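You operate a simulated robot arm through the tools that you are given. There is no shell and no other tool.

You run a simulated robot arm. Do the job below in one go: nothing can be reset, and whatever is moved stays where it is left.

JOB
Pressure-test the red sensor at 6 bar and put it back.
Fine: clamp it in the test socket, shut the green vent, pump till TEST OK, vent again before you unclamp. Set down upright: what you pick out.

The check looks at the end state, three seconds after you hand in, the way a careful person would. Anything else that was tipped, shoved, dropped, spilled or broken makes it a failure.

ROBOT AND FRAMES
A 7-joint arm with a two-finger gripper, fixed in place. Base frame: the origin is on the floor under the middle of its stand, x ahead of it, y to its left, z up; the work surface is at about z = 0.88. Readings come in m, rad, newtons and seconds.
With the tool pointing down near the work surface it reaches from about 0.34 to 0.72 m from the base axis. Its first joint turns from -1.152 to 1.152 rad. Payload 2.45 kg.
The TCP is the grasp point between the finger pads, 0.026 m short of the fingertips. In the tool frame z runs along the fingers and y along their closing line. The gripper opens to 0.096 m; its body begins 0.069 m behind the TCP.
Orientation is told as [roll, pitch, yaw] about the base's x, y, z axes, in that order, counted from this pose: with the fingers straight down and closing along the base's y, the tool's x points along the base's -x, its y along +y and its z along -z.

CONTROLS
- The arm moves only by the tool move_arm. Its argument "series" is a list of rows, each a list of 3 entries, a list of its own where there are three numbers: the turn, a rotation vector about the base's x, y, z in units of 90 degrees (1.0 is 90 degrees), then the shift along the base's x, y, z in units of 200 mm (1.0 is 200 mm), then the finger opening in cm, from 0 to 9.6. In form: [[[wx, wy, wz], [x, y, z], jaw], ...]. A call has 1 to 20 rows; each row is the pose to reach, as a shift and turn from the pose commanded when the call began. A call with a number of a shift or a turn outside -1 to 1 is refused whole. Each row takes 0.2 s and may step no farther than 0.05 m and 0.15 rad from the row before; otherwise, or with a gripper value out of range, the whole call is refused. A pose out of reach is approached as far as the arm can. The call stops where the force on the tool passes 40 N (or 10 N more than at its start, if that is more) or the arm is blocked; 0.2 s more then pass. The fingers move at their own pace (about 0.05 m/s each) and stop on an object; they squeeze with about 21 N. The grip force told is the motor's: it shows also when the fingers shut on nothing. Time passes only in rows, and 0.2 s behind the last, so rows that repeat a pose let the fingers close. The reply holds the time, the measured pose of the TCP, the force on the tool along the base axes, the opening and the grip force, in the units named above and with some noise, with the torque about the TCP (base axes, N m) and any sound that the robot's microphone picked up, and new pictures: "pictures" is both (left out), scene, wrist or none.
- Cameras (640 x 400 px; columns grow to the right, rows downward): "scene" is fixed at [0.1828, -0.4182, 1.4143]; the picture's right is [0.49, -0.87, 0.00], its down [-0.57, -0.32, -0.76] and it looks along [0.67, 0.37, -0.65] (base axes); focal length 288 px, centre (320, 200). "wrist" rides on the gripper at [0.082, 0.003, -0.098] in the tool frame; the picture's right is [-0.04, 1.00, 0.00], its down [-0.73, -0.03, -0.68] and it looks along [-0.68, -0.03, 0.73] (tool axes); focal length 256 px, centre (320, 200). There is no depth. A picture from a camera that has moved, and an enlarged one, comes with that camera's place and axes in the base frame and with its lens.
- enlarge(camera, box): a new picture of the part [left, top, right, bottom] of that camera's present view, enlarged. The clock stands still meanwhile.
- close_job(): hands the job in; it is judged then, once.

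Places have to be worked out from the pictures, the camera data and where the tool is seen. Open the gripper and draw the arm clear of the work before you hand the job in, unless the task says otherwise.

The tools are called after ">>>" as a command line: name --argument value ..., lists and objects as JSON in quotes. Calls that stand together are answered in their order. move_arm: Moves the arm, as the interface text tells. Its arguments: {"type":"object","properties":{"series":{"type":"array","items":{"type":"array"}},"pictures":{"type":"string","enum":["both","scene","wrist","none"]}},"required":["series"]} The other tools are called the same way: enlarge (camera, box) takes an enlarged picture of a part of a camera's view; close_job () hands the job in.

At the start:

```text
clock: 0.0
position: [0.3381, -0.2098, 1.2427]
tcp_rot: [0.001, 0.001, -0.001]
contact_force: [-0.1, -0.2, -0.1]
ft_torque: [0.01, 0.03, 0.01]
width: 0.0961
gripper_force: 0.1
```

scene: 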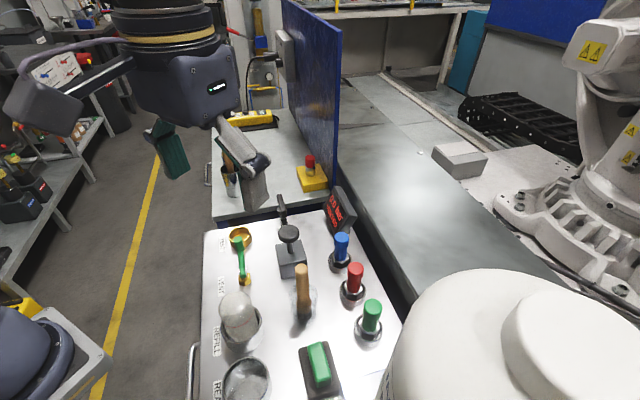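
wrist: 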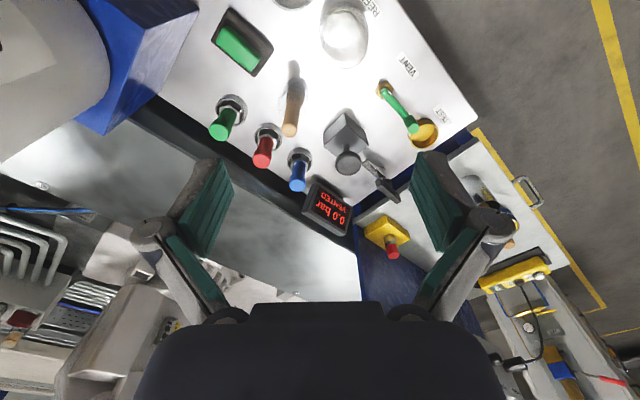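

I start by looking closer at the bench from both cameras to identify the parts before I move anything.

>>> enlarge --camera "scene" --box '[190, 180, 420, 400]'

>>> enlarge --camera "wrist" --box '[180, 0, 480, 240]'

>>> enlarge --camera "scene" --box '[200, 100, 360, 220]'

```text
1.82 times, centred on (305, 290) of scene
camera zoom: at [0.1828, -0.4182, 1.4143], right [0.49, -0.87, 0.0], down [-0.57, -0.32, -0.76], along [0.67, 0.37, -0.65], focal length 524 px, centre (347, 36)
```

zoom: 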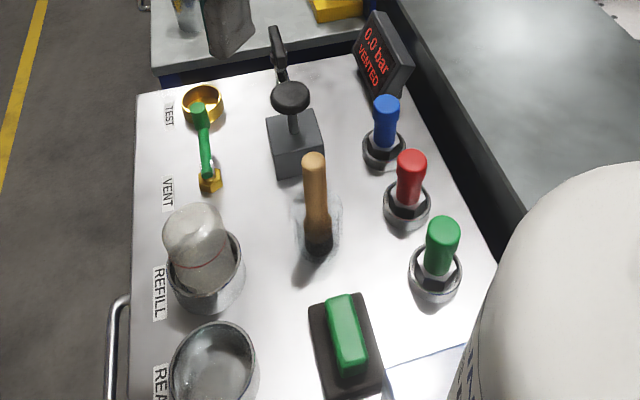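

```text
1.67 times, centred on (330, 120) of wrist
camera zoom: at [0.2552, -0.2067, 1.3399], right [0.04, 1.0, 0.0], down [0.73, -0.03, 0.68], along [0.68, -0.03, -0.73], focal length 427 px, centre (303, 333)
```

zoom: 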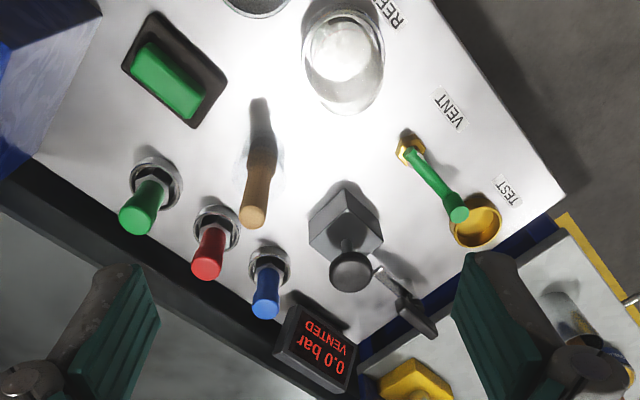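

```text
3.33 times, centred on (280, 160) of scene
camera zoom: at [0.1828, -0.4182, 1.4143], right [0.49, -0.87, 0.0], down [-0.57, -0.32, -0.76], along [0.67, 0.37, -0.65], focal length 962 px, centre (453, 333)
```

zoom: 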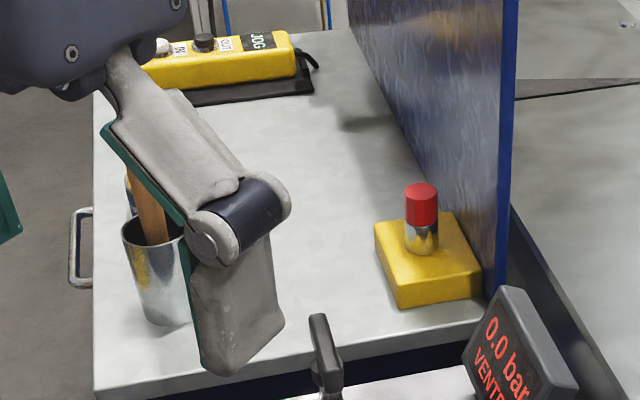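

The bench shows a TEST ring, a green vent lever, a grey clamp-like device, a wooden pump handle, and blue, red and green sensors in hex holders. There is also a red thing on a yellow block farther off. I move the arm high over the TEST area for a closer look.

>>> move_arm --series '[[[0, 0, 0], [0.02, 0.13, -0.1], 9.6], [[0, 0, 0], [0.04, 0.26, -0.2], 9.6], [[0, 0, 0], [0.06, 0.39, -0.3], 9.6], [[0, 0, 0], [0.08, 0.52, -0.4], 9.6], [[0, 0, 0], [0.1, 0.65, -0.5], 9.6]]'

```text
clock: 1.2
position: [0.3573, -0.0797, 1.1423]
tcp_rot: [0.0, -0.002, -0.001]
contact_force: [-0.5, -0.6, -0.2]
ft_torque: [-0.03, 0.01, -0.06]
width: 0.096
gripper_force: 0.1
camera wrist: at [0.2751, -0.0761, 1.2398], right [0.04, 1.0, 0.0], down [0.73, -0.03, 0.68], along [0.68, -0.03, -0.73], focal length 256 px, centre (320, 200)
```

scene: 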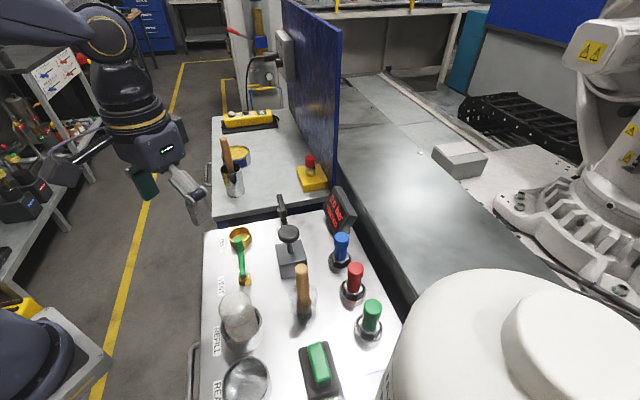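
wrist: 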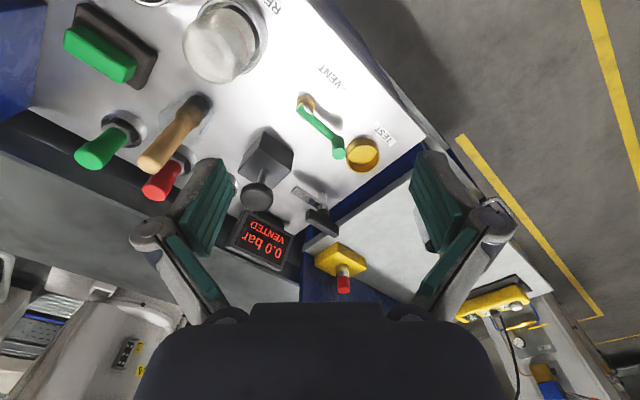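

The view is nearer now, so I enlarge the TEST and clamp area in the wrist view and the same area in the scene view.

>>> enlarge --camera "wrist" --box '[200, 60, 420, 270]'

>>> enlarge --camera "scene" --box '[210, 185, 380, 300]'

>>> enlarge --camera "scene" --box '[200, 100, 350, 220]'

```text
1.90 times, centred on (310, 165) of wrist
camera zoom: at [0.2751, -0.0761, 1.2398], right [0.04, 1.0, 0.0], down [0.73, -0.03, 0.68], along [0.68, -0.03, -0.73], focal length 488 px, centre (339, 267)
```

zoom: 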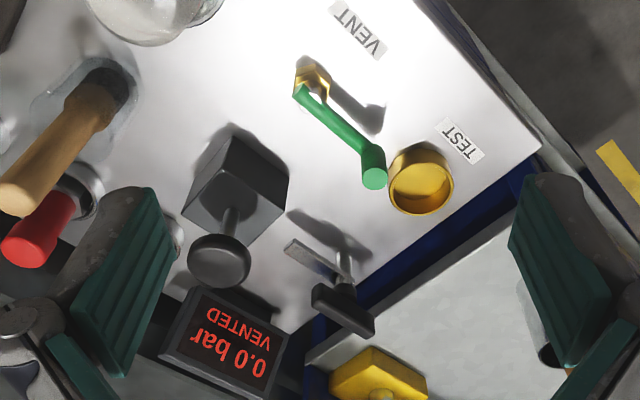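

```text
3.48 times, centred on (295, 242) of scene
camera zoom: at [0.1828, -0.4182, 1.4143], right [0.49, -0.87, 0.0], down [-0.57, -0.32, -0.76], along [0.67, 0.37, -0.65], focal length 1003 px, centre (407, 52)
```

zoom: 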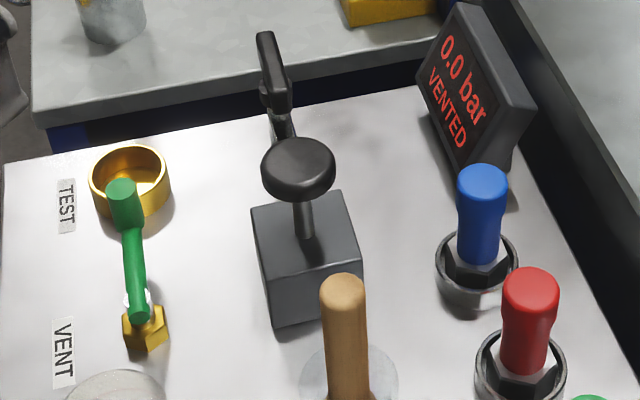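

```text
3.33 times, centred on (275, 160) of scene
camera zoom: at [0.1828, -0.4182, 1.4143], right [0.49, -0.87, 0.0], down [-0.57, -0.32, -0.76], along [0.67, 0.37, -0.65], focal length 962 px, centre (470, 333)
```

zoom: 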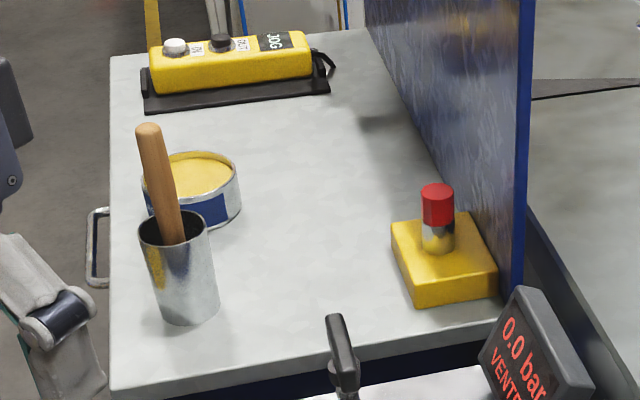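

The TEST ring looks like a gold socket with a toggle clamp beside it, and the display reads 0.0 bar VENTED. I move the camera to the right half of the bench, staying above everything, to see the sensors, the handle and the grey block.

>>> move_arm --series '[[[0, 0, 0], [-0.04, -0.19, -0.03], 9.6], [[0, 0, 0], [-0.08, -0.38, -0.06], 9.6], [[0, 0, 0], [-0.12, -0.57, -0.1], 9.6], [[0, 0, 0], [-0.16, -0.76, -0.15], 9.6], [[0, 0, 0], [-0.19, -0.95, -0.2], 9.6]]' --pictures "wrist"

>>> enlarge --camera "wrist" --box '[160, 0, 560, 250]'

```text
clock: 2.4
position: [0.3184, -0.2683, 1.1015]
tcp_rot: [0.002, -0.001, 0.002]
contact_force: [-0.5, -0.1, -0.4]
ft_torque: [0.0, -0.01, 0.01]
width: 0.0958
gripper_force: 0.1
camera wrist: at [0.2361, -0.2663, 1.1997], right [0.04, 1.0, 0.0], down [0.73, -0.03, 0.68], along [0.68, -0.03, -0.73], focal length 256 px, centre (320, 200)
```

wrist: 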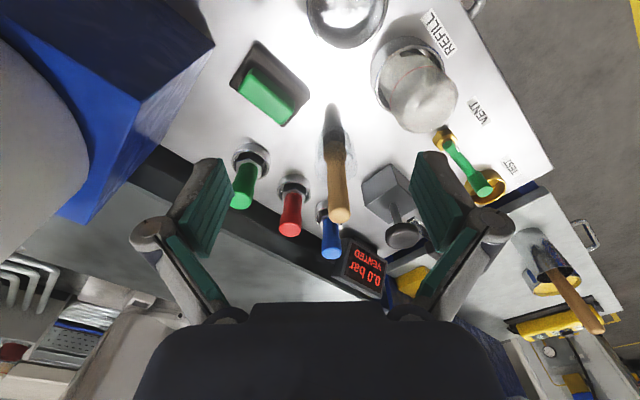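

```text
1.60 times, centred on (360, 125) of wrist
camera zoom: at [0.2361, -0.2663, 1.1997], right [0.04, 1.0, 0.0], down [0.73, -0.03, 0.68], along [0.68, -0.03, -0.73], focal length 410 px, centre (256, 320)
```

zoom: 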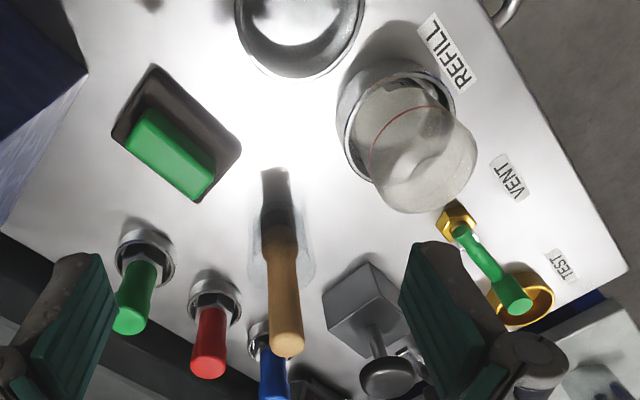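

The wooden handle, clamp and grey block need more detail, so I enlarge them separately.

>>> enlarge --camera "wrist" --box '[290, 90, 390, 240]'

>>> enlarge --camera "scene" --box '[260, 185, 330, 245]'

>>> enlarge --camera "scene" --box '[270, 250, 410, 400]'

```text
2.67 times, centred on (340, 165) of wrist
camera zoom: at [0.2361, -0.2663, 1.1997], right [0.04, 1.0, 0.0], down [0.73, -0.03, 0.68], along [0.68, -0.03, -0.73], focal length 683 px, centre (267, 293)
```

zoom: 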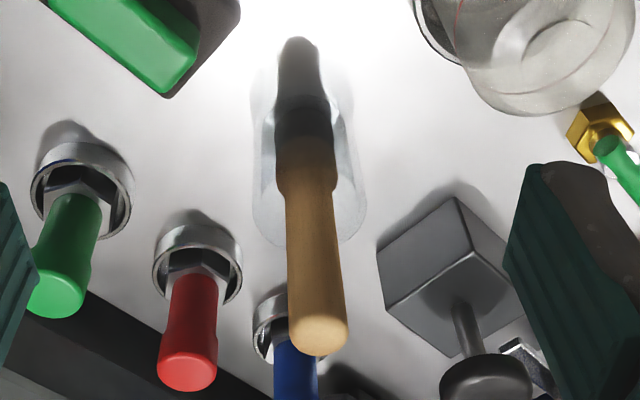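

```text
6.67 times, centred on (295, 215) of scene
camera zoom: at [0.1828, -0.4182, 1.4142], right [0.49, -0.87, 0.0], down [-0.57, -0.32, -0.76], along [0.67, 0.37, -0.65], focal length 1923 px, centre (487, 100)
```

zoom: 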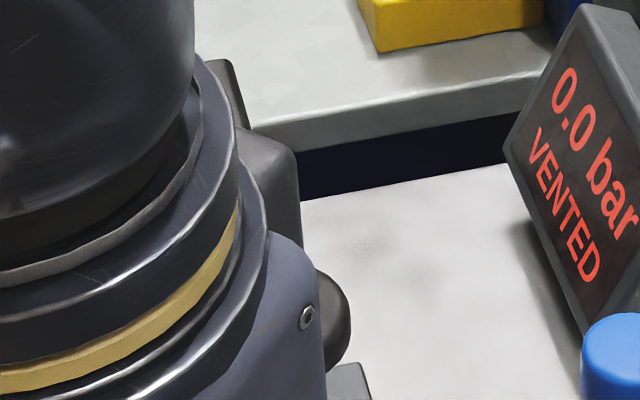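

```text
2.67 times, centred on (340, 325) of scene
camera zoom: at [0.1828, -0.4182, 1.4142], right [0.49, -0.87, 0.0], down [-0.57, -0.32, -0.76], along [0.67, 0.37, -0.65], focal length 769 px, centre (267, -133)
```

zoom: 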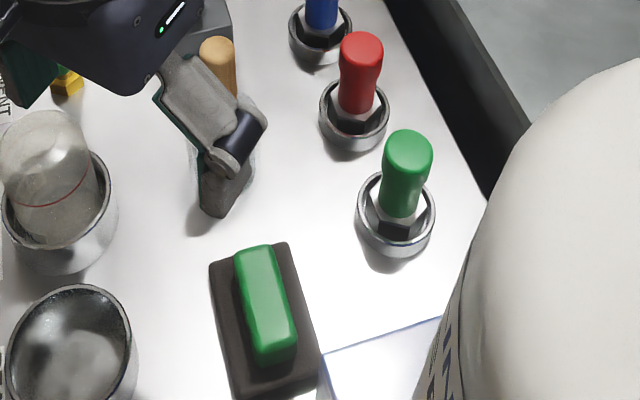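

The grey block with the black mushroom knob may be the pump plunger, and the wooden stick is still unclear. I move toward the TEST side, staying high past the jar, to look closely at the socket, vent and clamp.

>>> move_arm --series '[[[0, 0, 0], [0.05, 0.2, 0], 9.6], [[0, 0, 0], [0.1, 0.4, 0], 9.6], [[0, 0, 0], [0.15, 0.6, 0], 9.6], [[0, 0, 0], [0.2, 0.8, 0], 9.6], [[0, 0, 0], [0.25, 1.0, 0], 9.6]]' --pictures "none"

>>> move_arm --series '[[[0, 0, 0], [0.05, 0.2, -0.1], 9.6], [[0, 0, 0], [0.1, 0.3, -0.25], 9.6], [[0, 0, 0], [0.1, 0.3, -0.38], 9.6]]' --pictures "both"

>>> enlarge --camera "wrist" --box '[180, 60, 460, 280]'

```text
clock: 3.6
position: [0.3661, -0.0695, 1.1019]
tcp_rot: [0.001, -0.002, -0.002]
contact_force: [-0.7, -0.2, -0.1]
ft_torque: [-0.03, -0.01, -0.02]
width: 0.0957
gripper_force: 0.0
```

```text
clock: 4.4
position: [0.3875, -0.0107, 1.0254]
tcp_rot: [0.001, -0.001, 0.0]
contact_force: [-0.7, -0.1, 0.3]
ft_torque: [0.02, -0.02, -0.02]
width: 0.096
gripper_force: 0.0
camera wrist: at [0.3066, -0.0057, 1.1238], right [0.04, 1.0, 0.0], down [0.73, -0.03, 0.68], along [0.68, -0.03, -0.73], focal length 256 px, centre (320, 200)
```

scene: 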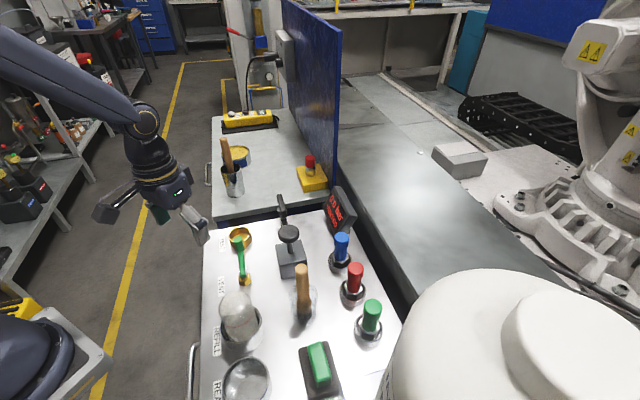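
wrist: 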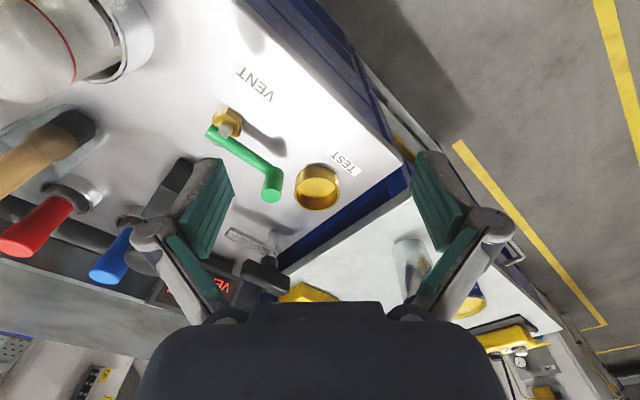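

```text
1.82 times, centred on (320, 170) of wrist
camera zoom: at [0.3066, -0.0057, 1.1238], right [0.04, 1.0, 0.0], down [0.73, -0.03, 0.68], along [0.68, -0.03, -0.73], focal length 465 px, centre (320, 254)
```

zoom: 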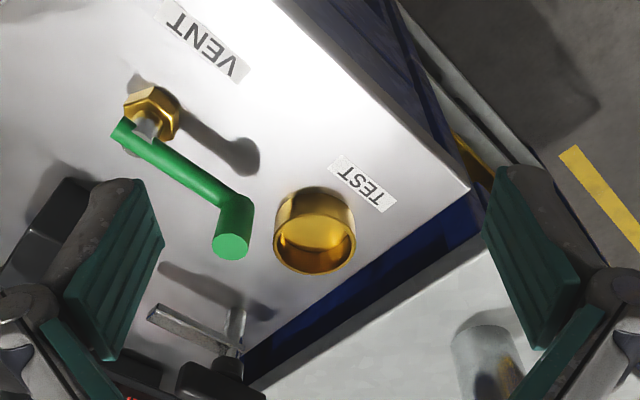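

The TEST socket is a plain gold cup at about (0.50, -0.02). The vent is a green lever on a brass hex with an upright knob at its end, and the clamp stands on a post farther back. I move above that area to see the clamp, staying higher than the grey block's knob (top near z 0.99).

>>> move_arm --series '[[[0, 0, 0], [0.08, -0.1, 0.05], 9.6], [[0, 0, 0], [0.16, -0.25, 0.1], 9.6], [[0, 0, 0], [0.24, -0.35, 0.12], 9.6], [[0, 0, 0], [0.3, -0.45, 0.12], 9.6], [[0, 0, 0], [0.3, -0.45, 0.12], 9.6]]' --pictures "both"

>>> enlarge --camera "wrist" --box '[180, 80, 460, 300]'

```text
clock: 5.6
position: [0.4506, -0.0999, 1.0521]
tcp_rot: [0.001, -0.001, 0.001]
contact_force: [-0.6, -0.3, 0.2]
ft_torque: [-0.02, 0.01, 0.01]
width: 0.0958
gripper_force: 0.0
camera wrist: at [0.3685, -0.097, 1.1483], right [0.04, 1.0, 0.0], down [0.73, -0.03, 0.68], along [0.68, -0.03, -0.73], focal length 256 px, centre (320, 200)
```

scene: 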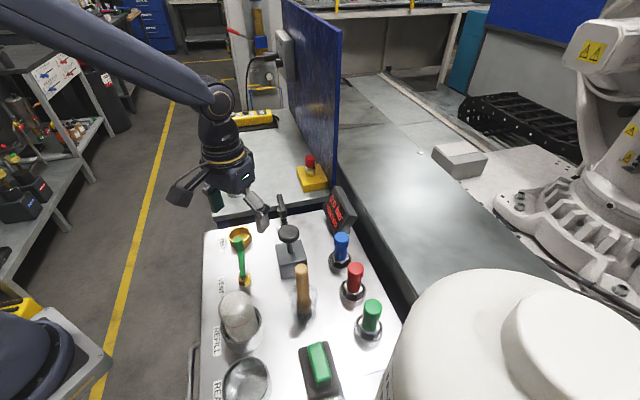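
wrist: 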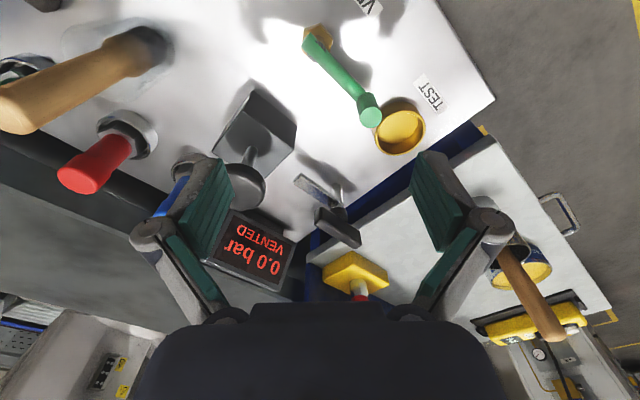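

```text
1.82 times, centred on (320, 190) of wrist
camera zoom: at [0.3685, -0.097, 1.1483], right [0.04, 1.0, 0.0], down [0.73, -0.03, 0.68], along [0.68, -0.03, -0.73], focal length 465 px, centre (320, 218)
```

zoom: 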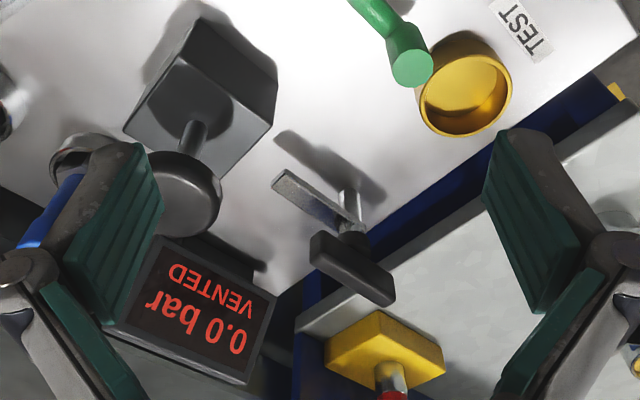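

The clamp is a post with a flat grey bar and a black handle on top, near (0.59, -0.086, 0.96). I can't yet tell how it moves, so I turn the hand by -45° to look across the panel.

>>> move_arm --series '[[[0, 0, -0.083], [0, 0.06, 0.02], 9.6], [[0, 0, -0.166], [0, 0.12, 0.04], 9.6], [[0, 0, -0.25], [0, 0.18, 0.05], 9.6], [[0, 0, -0.333], [0, 0.24, 0.05], 9.6], [[0, 0, -0.416], [0, 0.3, 0.05], 9.6], [[0, 0, -0.5], [0, 0.35, 0.05], 9.6], [[0, 0, -0.5], [0, 0.35, 0.05], 9.6]]' --pictures "both"

>>> enlarge --camera "wrist" --box '[180, 80, 460, 300]'

```text
clock: 7.2
position: [0.4489, -0.0299, 1.0606]
tcp_rot: [-0.001, 0.0, -0.788]
contact_force: [-0.9, -0.3, 0.4]
ft_torque: [-0.01, -0.01, 0.0]
width: 0.0955
gripper_force: 0.0
camera wrist: at [0.3935, 0.0299, 1.1579], right [0.74, 0.68, 0.0], down [0.5, -0.54, 0.68], along [0.46, -0.5, -0.73], focal length 256 px, centre (320, 200)
```

scene: 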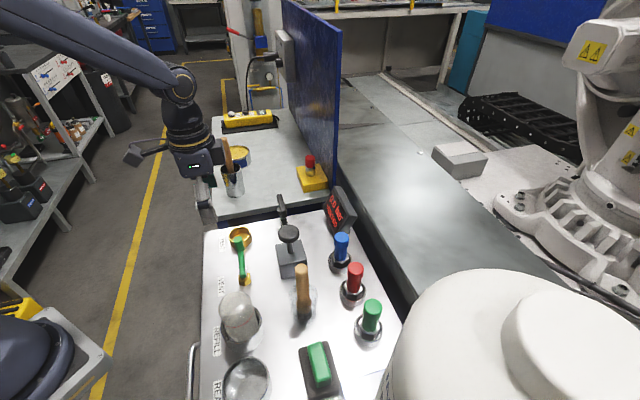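
wrist: 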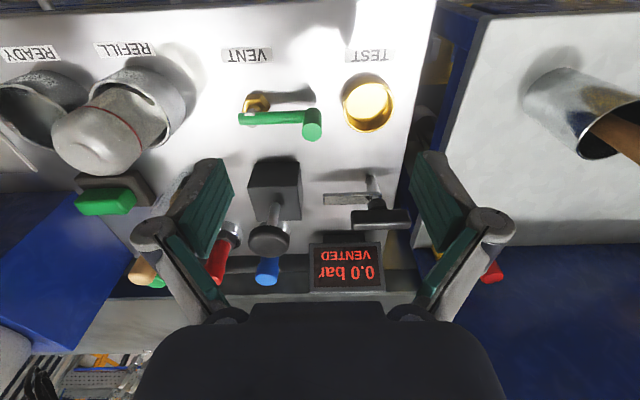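

```text
1.82 times, centred on (320, 190) of wrist
camera zoom: at [0.3935, 0.0299, 1.1579], right [0.74, 0.68, 0.0], down [0.5, -0.54, 0.68], along [0.46, -0.5, -0.73], focal length 465 px, centre (320, 218)
```

zoom: 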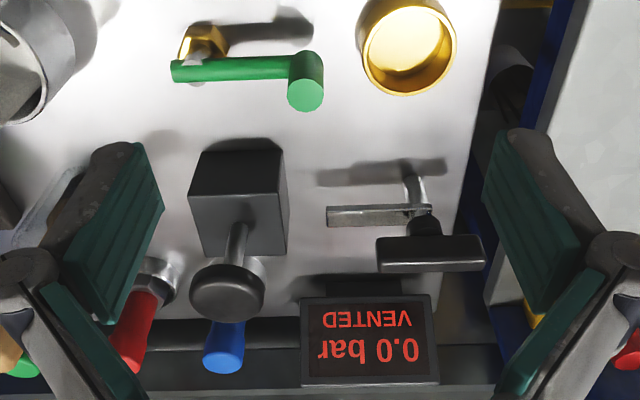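

Now the panel reads clearly: TEST socket, VENT lever, REFILL and READY cups, then a row with clamp, plunger block and stick, with the display behind. I enlarge the clamp, the vent and the plunger block more.

>>> enlarge --camera "wrist" --box '[310, 150, 420, 250]'

>>> enlarge --camera "wrist" --box '[220, 40, 420, 160]'

>>> enlarge --camera "wrist" --box '[230, 130, 340, 260]'

```text
4.00 times, centred on (365, 200) of wrist
camera zoom: at [0.3935, 0.0299, 1.1579], right [0.74, 0.68, 0.0], down [0.5, -0.54, 0.68], along [0.46, -0.5, -0.73], focal length 1024 px, centre (140, 200)
```

zoom: 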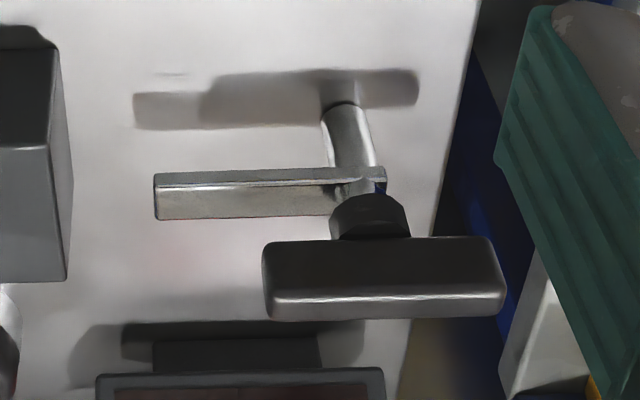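

```text
3.20 times, centred on (320, 100) of wrist
camera zoom: at [0.3935, 0.0299, 1.1579], right [0.74, 0.68, 0.0], down [0.5, -0.54, 0.68], along [0.46, -0.5, -0.73], focal length 819 px, centre (320, 520)
```

zoom: 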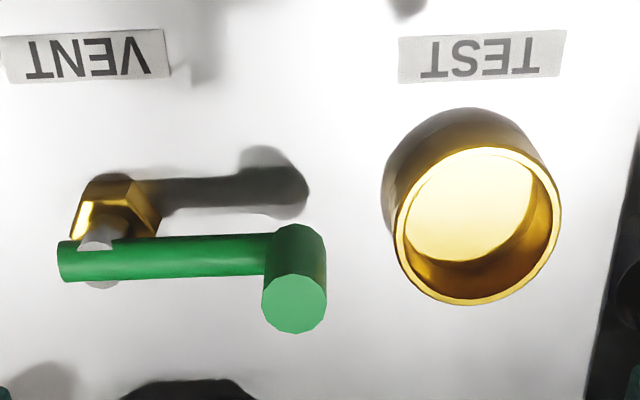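

```text
3.08 times, centred on (285, 195) of wrist
camera zoom: at [0.3935, 0.0299, 1.1579], right [0.74, 0.68, 0.0], down [0.5, -0.54, 0.68], along [0.46, -0.5, -0.73], focal length 788 px, centre (428, 215)
```

zoom: 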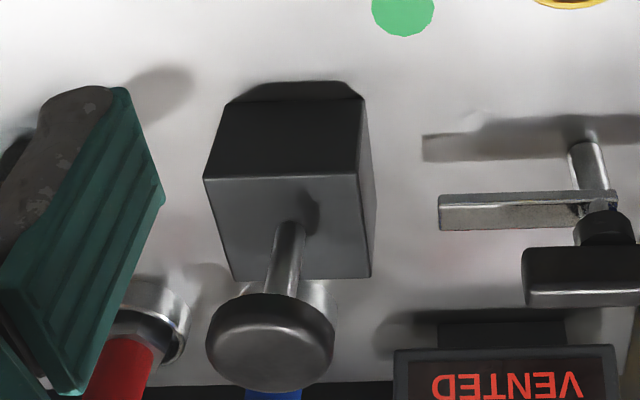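

The pump is the plunger in the grey block, and the clamp is a rotary bar with a T-handle. The vent knob top is at about (0.465, -0.058, 0.946) and the red sensor top at about (0.501, -0.315, 0.973). I raise the arm, turn the hand to +45° so the fingers close across the sensor row, and go look at the red sensor.

>>> move_arm --series '[[[0, 0, 0.09], [0, 0, 0.1], 9.6], [[0, 0, 0.18], [0, 0, 0.2], 9.6], [[0, 0, 0.27], [0, -0.1, 0.3], 9.6], [[0, 0, 0.36], [0, -0.2, 0.35], 9.6], [[0, 0, 0.45], [0, -0.3, 0.4], 9.6], [[0, 0, 0.54], [0, -0.4, 0.4], 9.6], [[0, 0, 0.63], [0, -0.5, 0.4], 9.6], [[0, 0, 0.72], [0, -0.6, 0.4], 9.6], [[0, 0, 0.81], [0, -0.7, 0.4], 9.6], [[0, 0, 0.9], [0, -0.8, 0.4], 9.6], [[0, 0, 0.975], [0, -0.9, 0.4], 9.6], [[0, 0, 0.975], [0, -1.0, 0.4], 9.6]]' --pictures "wrist"

>>> move_arm --series '[[[0, 0, 0], [-0.05, -0.2, 0], 9.6], [[0, 0, 0], [-0.1, -0.4, 0], 9.6], [[0, 0, 0], [-0.1, -0.6, 0], 9.6], [[0, 0, 0], [-0.1, -0.75, -0.1], 9.6], [[0, 0, 0], [-0.1, -0.75, -0.3], 9.6], [[0, 0, 0], [-0.1, -0.75, -0.3], 9.6]]' --pictures "both"

>>> enlarge --camera "wrist" --box '[180, 60, 460, 280]'

```text
clock: 9.8
position: [0.4471, -0.2299, 1.1391]
tcp_rot: [0.0, -0.001, 0.746]
contact_force: [-0.1, -0.3, -0.6]
ft_torque: [0.01, -0.01, -0.01]
width: 0.0956
gripper_force: 0.0
camera wrist: at [0.3852, -0.2818, 1.2368], right [-0.65, 0.76, 0.0], down [0.56, 0.48, 0.68], along [0.52, 0.44, -0.73], focal length 256 px, centre (320, 200)
```

wrist: 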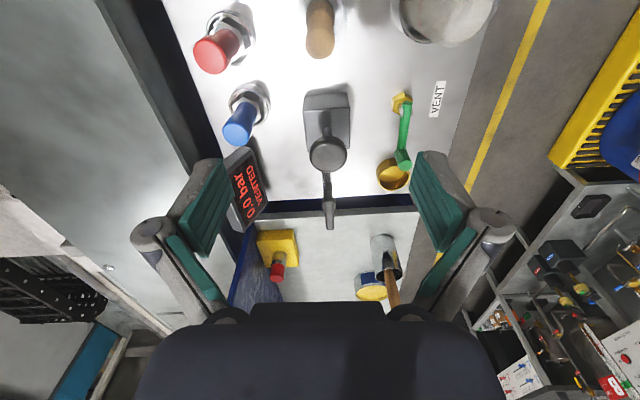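

```text
clock: 11.2
position: [0.4334, -0.3796, 1.0776]
tcp_rot: [-0.003, -0.002, 0.752]
contact_force: [22.0, 15.9, 15.7]
ft_torque: [-2.71, 3.79, 0.17]
width: 0.096
gripper_force: 0.0
camera wrist: at [0.3699, -0.4317, 1.1761], right [-0.65, 0.76, 0.0], down [0.55, 0.48, 0.68], along [0.52, 0.44, -0.73], focal length 256 px, centre (320, 200)
```

scene: 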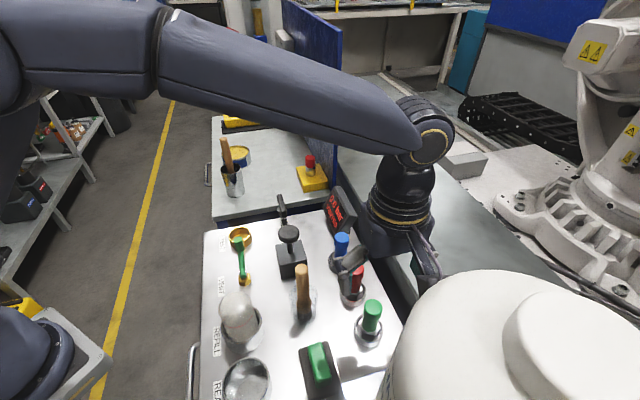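
wrist: 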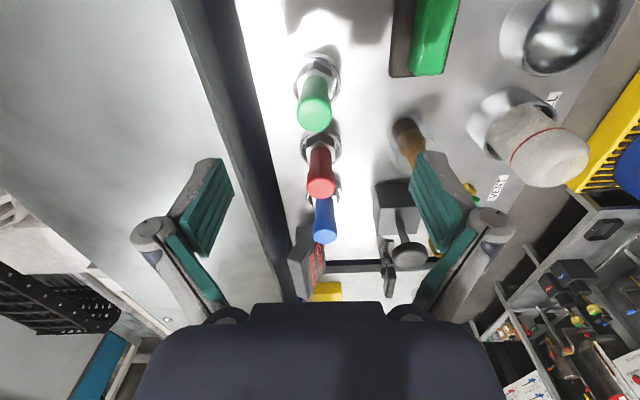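

```text
1.82 times, centred on (320, 170) of wrist
camera zoom: at [0.3699, -0.4317, 1.1761], right [-0.65, 0.76, 0.0], down [0.55, 0.48, 0.68], along [0.52, 0.44, -0.73], focal length 465 px, centre (320, 254)
```

zoom: 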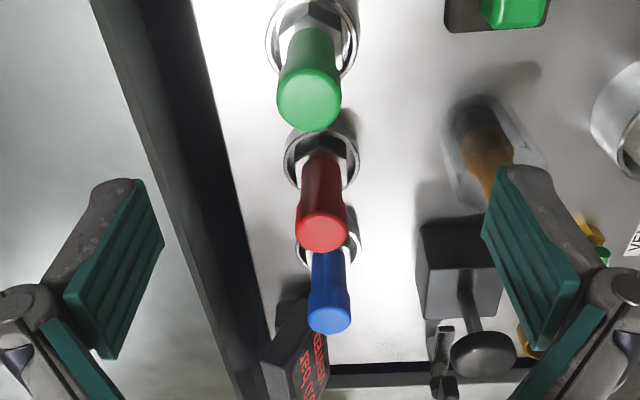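

The tool feels about 30 N pushing it toward +x/+y and up, so the back of the hand must be touching the white dome on the right. I back off at once in the opposite direction.

>>> move_arm --series '[[[0, 0, 0], [0.07, 0.07, 0.02], 9.6], [[0, 0, 0], [0.15, 0.15, 0.05], 9.6], [[0, 0, 0], [0.22, 0.22, 0.1], 9.6]]' --pictures "both"

```text
clock: 12.0
position: [0.473, -0.3366, 1.0997]
tcp_rot: [0.001, 0.003, 0.743]
contact_force: [0.1, 0.6, 0.8]
ft_torque: [0.01, -0.02, 0.01]
width: 0.0962
gripper_force: 0.1
camera wrist: at [0.4102, -0.3893, 1.1973], right [-0.65, 0.76, 0.0], down [0.56, 0.48, 0.68], along [0.52, 0.44, -0.73], focal length 256 px, centre (320, 200)
```

scene: 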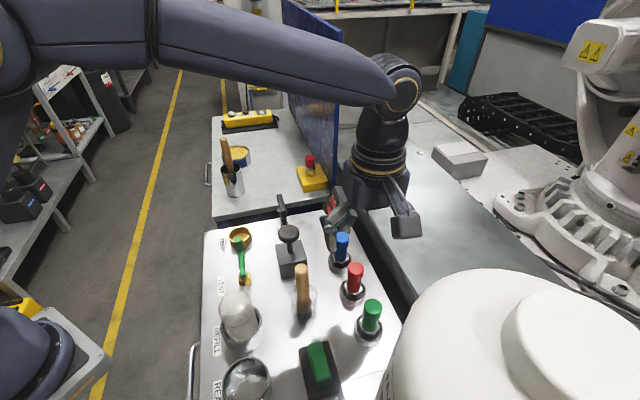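
wrist: 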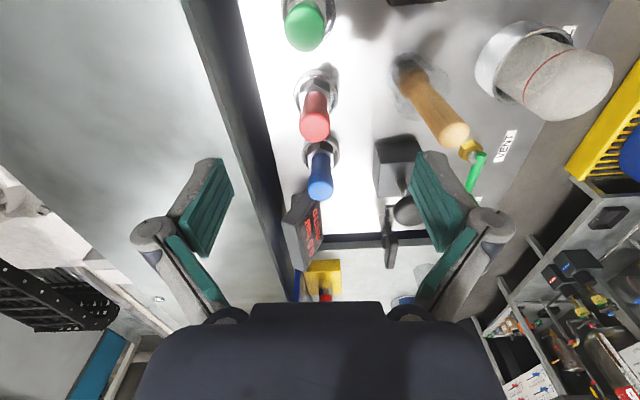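

I am clear and nothing has shifted. The dome sits around (0.26, -0.53, 1.1), so near it I'll keep the hand at a smaller yaw with the camera away from it. Next I enlarge the red sensor to fix its place.

>>> enlarge --camera "wrist" --box '[260, 40, 380, 220]'

>>> enlarge --camera "scene" --box '[310, 220, 400, 350]'

>>> enlarge --camera "wrist" --box '[380, 20, 480, 170]'

```text
2.22 times, centred on (320, 130) of wrist
camera zoom: at [0.4102, -0.3893, 1.1973], right [-0.65, 0.76, 0.0], down [0.56, 0.48, 0.68], along [0.52, 0.44, -0.73], focal length 569 px, centre (320, 356)
```

zoom: 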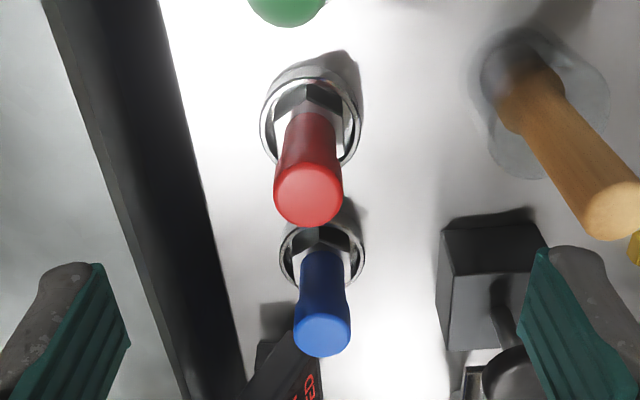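

```text
3.08 times, centred on (355, 285) of scene
camera zoom: at [0.1828, -0.4182, 1.4143], right [0.49, -0.87, 0.0], down [-0.57, -0.32, -0.76], along [0.67, 0.37, -0.65], focal length 888 px, centre (212, -62)
```

zoom: 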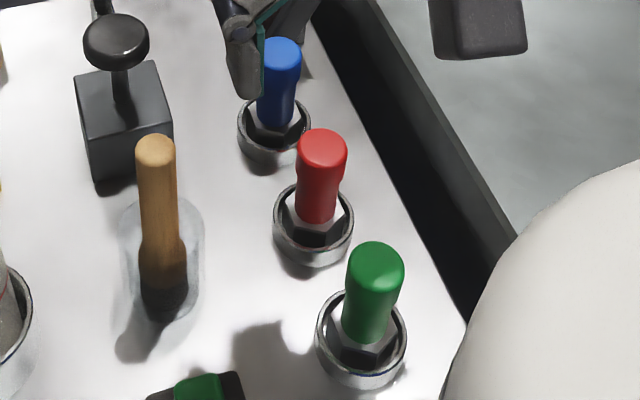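

```text
2.67 times, centred on (430, 95) of wrist
camera zoom: at [0.4102, -0.3893, 1.1973], right [-0.65, 0.76, 0.0], down [0.56, 0.48, 0.68], along [0.52, 0.44, -0.73], focal length 683 px, centre (27, 480)
```

zoom: 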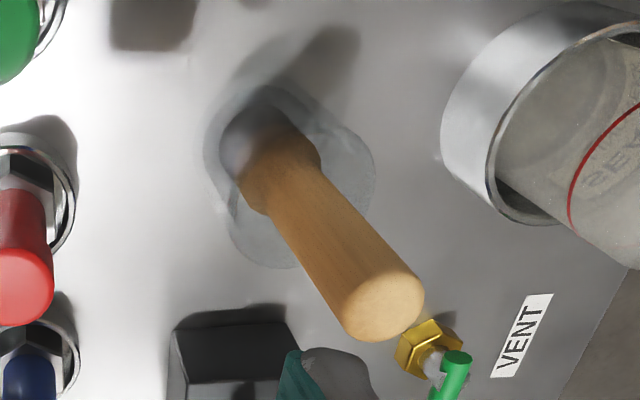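

Both views agree that the red sensor's axis is at about (0.499, -0.319) with its top at z 0.973 and a grip about 3 cm wide. I turn to about 20° yaw and stop above it to check alignment.

>>> move_arm --series '[[[0, 0, -0.085], [0.04, 0.03, 0], 7.5], [[0, 0, -0.17], [0.08, 0.06, -0.05], 7.5], [[0, 0, -0.25], [0.125, 0.084, -0.15], 7.5], [[0, 0, -0.25], [0.125, 0.084, -0.25], 7.5], [[0, 0, -0.25], [0.125, 0.084, -0.25], 7.5]]' --pictures "both"

>>> enlarge --camera "scene" --box '[310, 200, 450, 330]'

```text
clock: 13.2
position: [0.4998, -0.319, 1.05]
tcp_rot: [-0.001, 0.0, 0.352]
contact_force: [-0.7, 0.2, -0.4]
ft_torque: [-0.01, -0.01, -0.01]
width: 0.0749
gripper_force: 0.1
camera wrist: at [0.4209, -0.3438, 1.148], right [-0.31, 0.95, 0.0], down [0.7, 0.23, 0.68], along [0.65, 0.21, -0.73], focal length 256 px, centre (320, 200)
```

scene: 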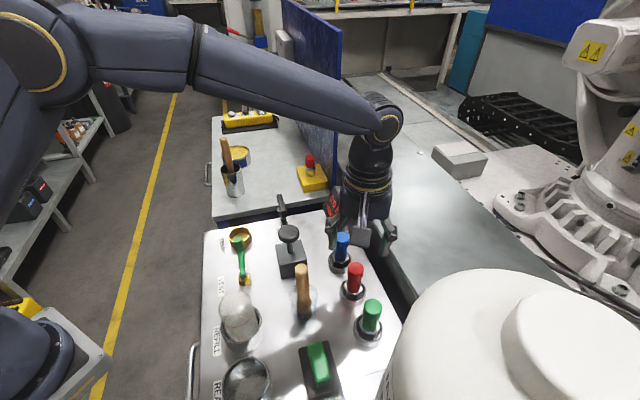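
wrist: 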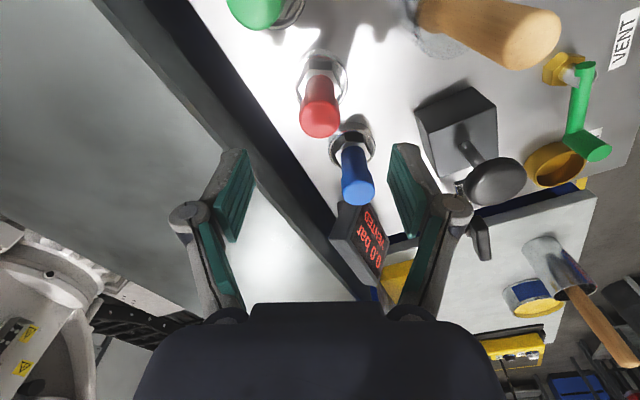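

```text
3.08 times, centred on (380, 265) of scene
camera zoom: at [0.1828, -0.4182, 1.4143], right [0.49, -0.87, 0.0], down [-0.57, -0.32, -0.76], along [0.67, 0.37, -0.65], focal length 888 px, centre (135, 0)
```

zoom: 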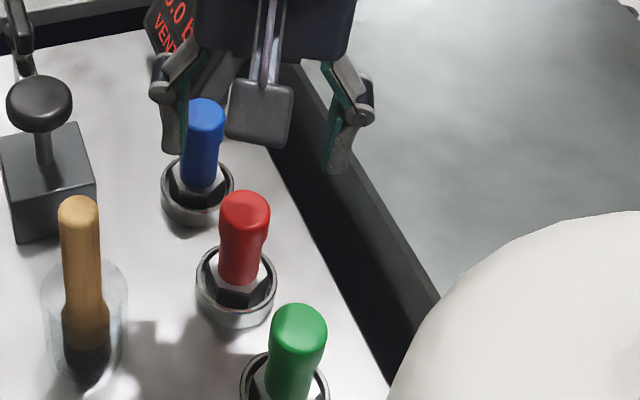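

The red top sits at (320, 120) in the wrist view, exactly where a point straight below the TCP should appear. I descend to z ≈ 0.953.

>>> move_arm --series '[[[0, 0, 0], [0, 0, -0.15], 7], [[0, 0, 0], [0, 0, -0.3], 7], [[0, 0, 0], [0, 0, -0.42], 7], [[0, 0, 0], [0, 0, -0.485], 7], [[0, 0, 0], [0, 0, -0.485], 7]]' --pictures "both"

>>> enlarge --camera "scene" --box '[300, 220, 440, 350]'

```text
clock: 14.4
position: [0.4986, -0.3188, 0.9519]
tcp_rot: [0.002, -0.001, 0.353]
contact_force: [0.1, -0.3, 1.1]
ft_torque: [0.05, 0.04, 0.0]
width: 0.0698
gripper_force: 0.0
camera wrist: at [0.4204, -0.3433, 1.0504], right [-0.31, 0.95, 0.0], down [0.7, 0.23, 0.68], along [0.65, 0.21, -0.73], focal length 256 px, centre (320, 200)
```

scene: 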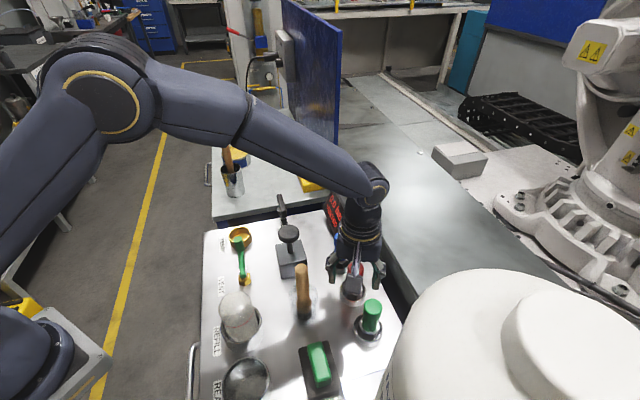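
wrist: 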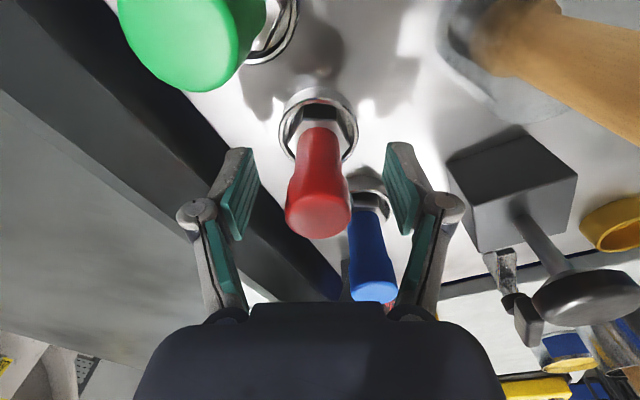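

```text
3.08 times, centred on (370, 285) of scene
camera zoom: at [0.1828, -0.4182, 1.4143], right [0.49, -0.87, 0.0], down [-0.57, -0.32, -0.76], along [0.67, 0.37, -0.65], focal length 888 px, centre (166, -62)
```

zoom: 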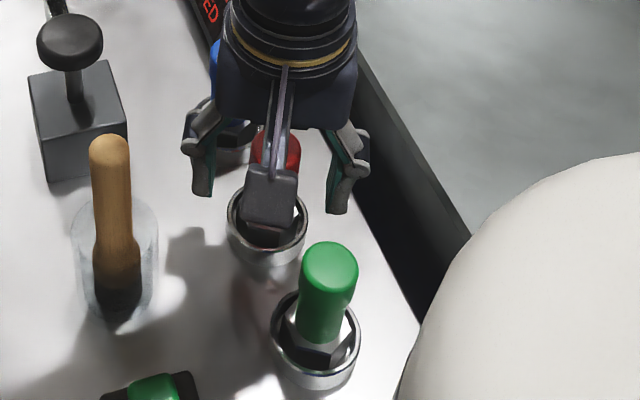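

The fingers straddle the red grip evenly with no contact. I close on it.

>>> move_arm --series '[[[0, 0, 0], [0, 0, 0], 4], [[0, 0, 0], [0, 0, 0], 2], [[0, 0, 0], [0, 0, 0], 1], [[0, 0, 0], [0, 0, 0], 1], [[0, 0, 0], [0, 0, 0], 1]]' --pictures "wrist"

```text
clock: 15.6
position: [0.4981, -0.3183, 0.9522]
tcp_rot: [-0.001, 0.0, 0.352]
contact_force: [0.3, -0.8, 0.9]
ft_torque: [-0.03, 0.0, 0.02]
width: 0.029
gripper_force: 21.0
camera wrist: at [0.4205, -0.3434, 1.0508], right [-0.31, 0.95, 0.0], down [0.7, 0.23, 0.68], along [0.65, 0.21, -0.73], focal length 256 px, centre (320, 200)
```

wrist: 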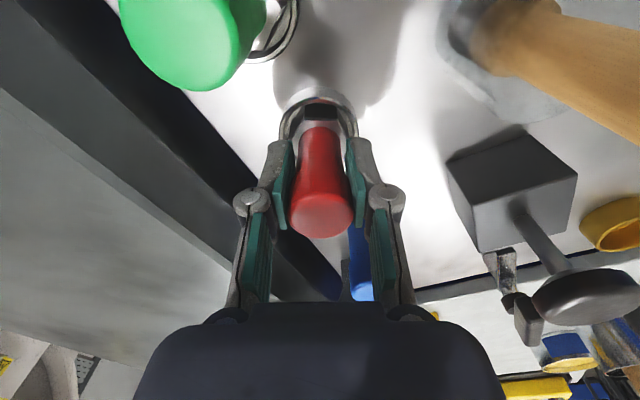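

The grip is at 2.9 cm and 21 N, so the sensor is held. I lift it straight up, slowly at first.

>>> move_arm --series '[[[0, 0, 0], [0, 0, 0.05], 1], [[0, 0, 0], [0, 0, 0.1], 1], [[0, 0, 0], [0, 0, 0.2], 1], [[0, 0, 0], [0, 0, 0.35], 1], [[0, 0, 0], [0, 0, 0.55], 1], [[0, 0, 0], [0, 0, 0.75], 1], [[0, 0, 0], [0, 0, 0.9], 1], [[0, 0, 0], [0, 0, 0.9], 1]]' --pictures "both"

>>> enlarge --camera "scene" --box '[300, 160, 440, 350]'

>>> enlarge --camera "wrist" --box '[220, 40, 420, 280]'

```text
clock: 17.4
position: [0.4974, -0.3193, 1.1328]
tcp_rot: [0.001, -0.001, 0.353]
contact_force: [-0.1, 0.4, -1.6]
ft_torque: [-0.01, 0.02, -0.01]
width: 0.0288
gripper_force: 21.1
camera wrist: at [0.4195, -0.3441, 1.2303], right [-0.31, 0.95, 0.0], down [0.7, 0.23, 0.68], along [0.65, 0.21, -0.73], focal length 256 px, centre (320, 200)
```

scene: 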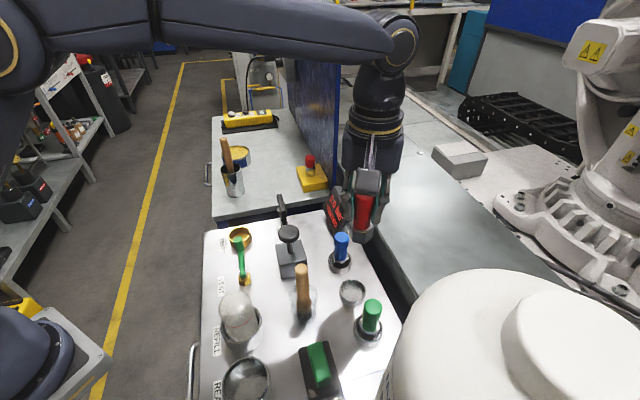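
wrist: 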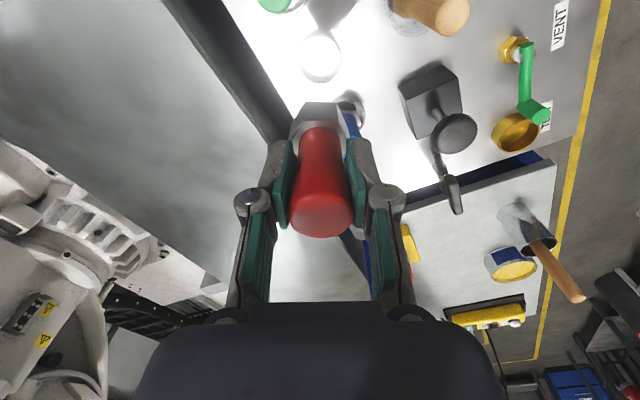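

```text
2.11 times, centred on (370, 255) of scene
camera zoom: at [0.1828, -0.4182, 1.4142], right [0.49, -0.87, 0.0], down [-0.57, -0.32, -0.76], along [0.67, 0.37, -0.65], focal length 607 px, centre (215, 84)
```

zoom: 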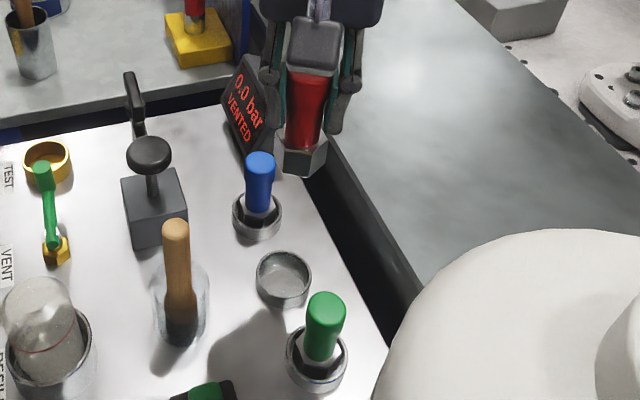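

```text
1.67 times, centred on (320, 160) of wrist
camera zoom: at [0.4195, -0.3441, 1.2303], right [-0.31, 0.95, 0.0], down [0.7, 0.23, 0.68], along [0.65, 0.21, -0.73], focal length 427 px, centre (320, 267)
```

zoom: 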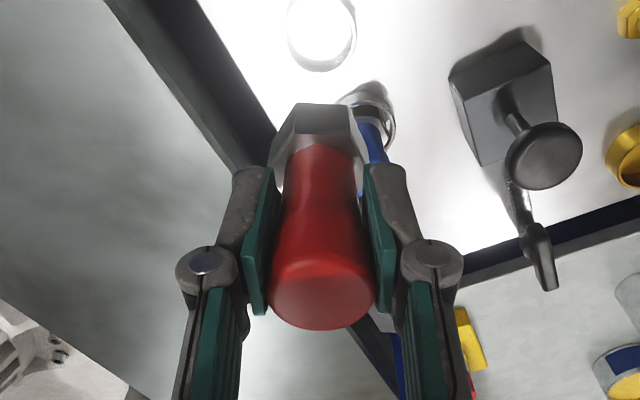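

The red sensor is out, and its grey hex base hangs below the grip. I carry it at z ≈ 1.13, well above the knob and vent, toward the TEST socket and turn the yaw to about 43°.

>>> move_arm --series '[[[0, 0, 0], [0, 0.15, 0], 1], [[0, 0, 0.05], [0, 0.35, 0], 1], [[0, 0, 0.1], [0, 0.55, 0], 1], [[0, 0, 0.15], [0, 0.75, 0], 1], [[0, 0, 0.2], [0, 0.95, 0], 1], [[0, 0, 0.25], [0, 1.0, 0], 1]]' --pictures "none"

>>> move_arm --series '[[[0, 0, 0], [0, 0.15, 0], 1], [[0, 0, 0], [0, 0.35, 0], 1], [[0, 0, 0], [0.005, 0.52, 0], 1], [[0, 0, 0], [0.005, 0.52, 0], 1], [[0, 0, 0], [0.005, 0.52, 0], 1]]' --pictures "both"

>>> enlarge --camera "wrist" --box '[220, 0, 420, 160]'

>>> enlarge --camera "scene" --box '[190, 130, 330, 300]'

```text
clock: 18.8
position: [0.4972, -0.1186, 1.1336]
tcp_rot: [-0.001, 0.0, 0.747]
contact_force: [-0.4, -0.7, -0.6]
ft_torque: [-0.02, 0.03, -0.03]
width: 0.0287
gripper_force: 20.8
```

```text
clock: 20.0
position: [0.4991, -0.0161, 1.1349]
tcp_rot: [-0.001, -0.001, 0.745]
contact_force: [-1.1, -0.1, -1.4]
ft_torque: [0.0, 0.0, 0.0]
width: 0.0288
gripper_force: 21.3
camera wrist: at [0.437, -0.0683, 1.2322], right [-0.65, 0.76, 0.0], down [0.56, 0.48, 0.68], along [0.52, 0.44, -0.73], focal length 256 px, centre (320, 200)
```

scene: 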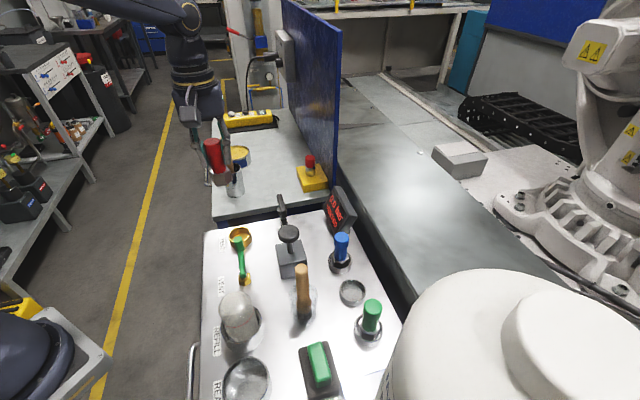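
wrist: 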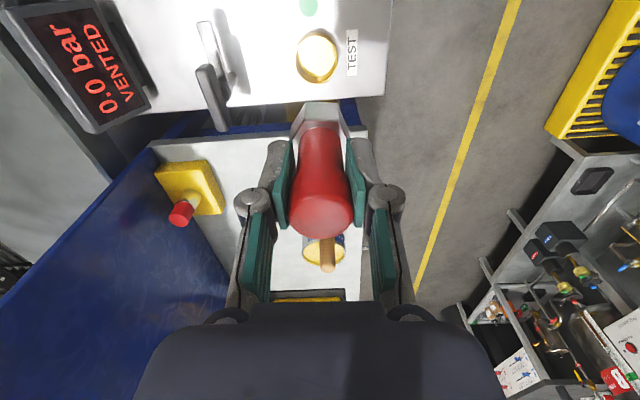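

```text
2.50 times, centred on (320, 80) of wrist
camera zoom: at [0.437, -0.0683, 1.2322], right [-0.65, 0.76, 0.0], down [0.56, 0.48, 0.68], along [0.52, 0.44, -0.73], focal length 640 px, centre (320, 500)
```

zoom: 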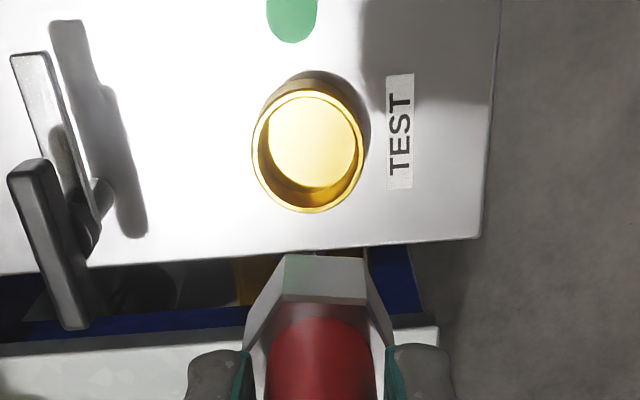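

```text
2.35 times, centred on (260, 215) of scene
camera zoom: at [0.1829, -0.4182, 1.4143], right [0.49, -0.87, 0.0], down [-0.57, -0.32, -0.76], along [0.67, 0.37, -0.65], focal length 679 px, centre (461, 165)
```

zoom: 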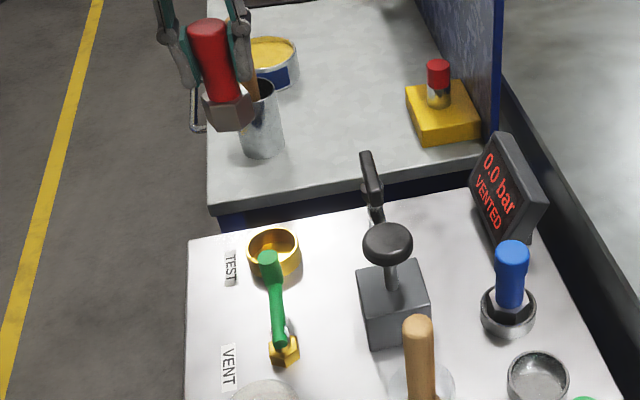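

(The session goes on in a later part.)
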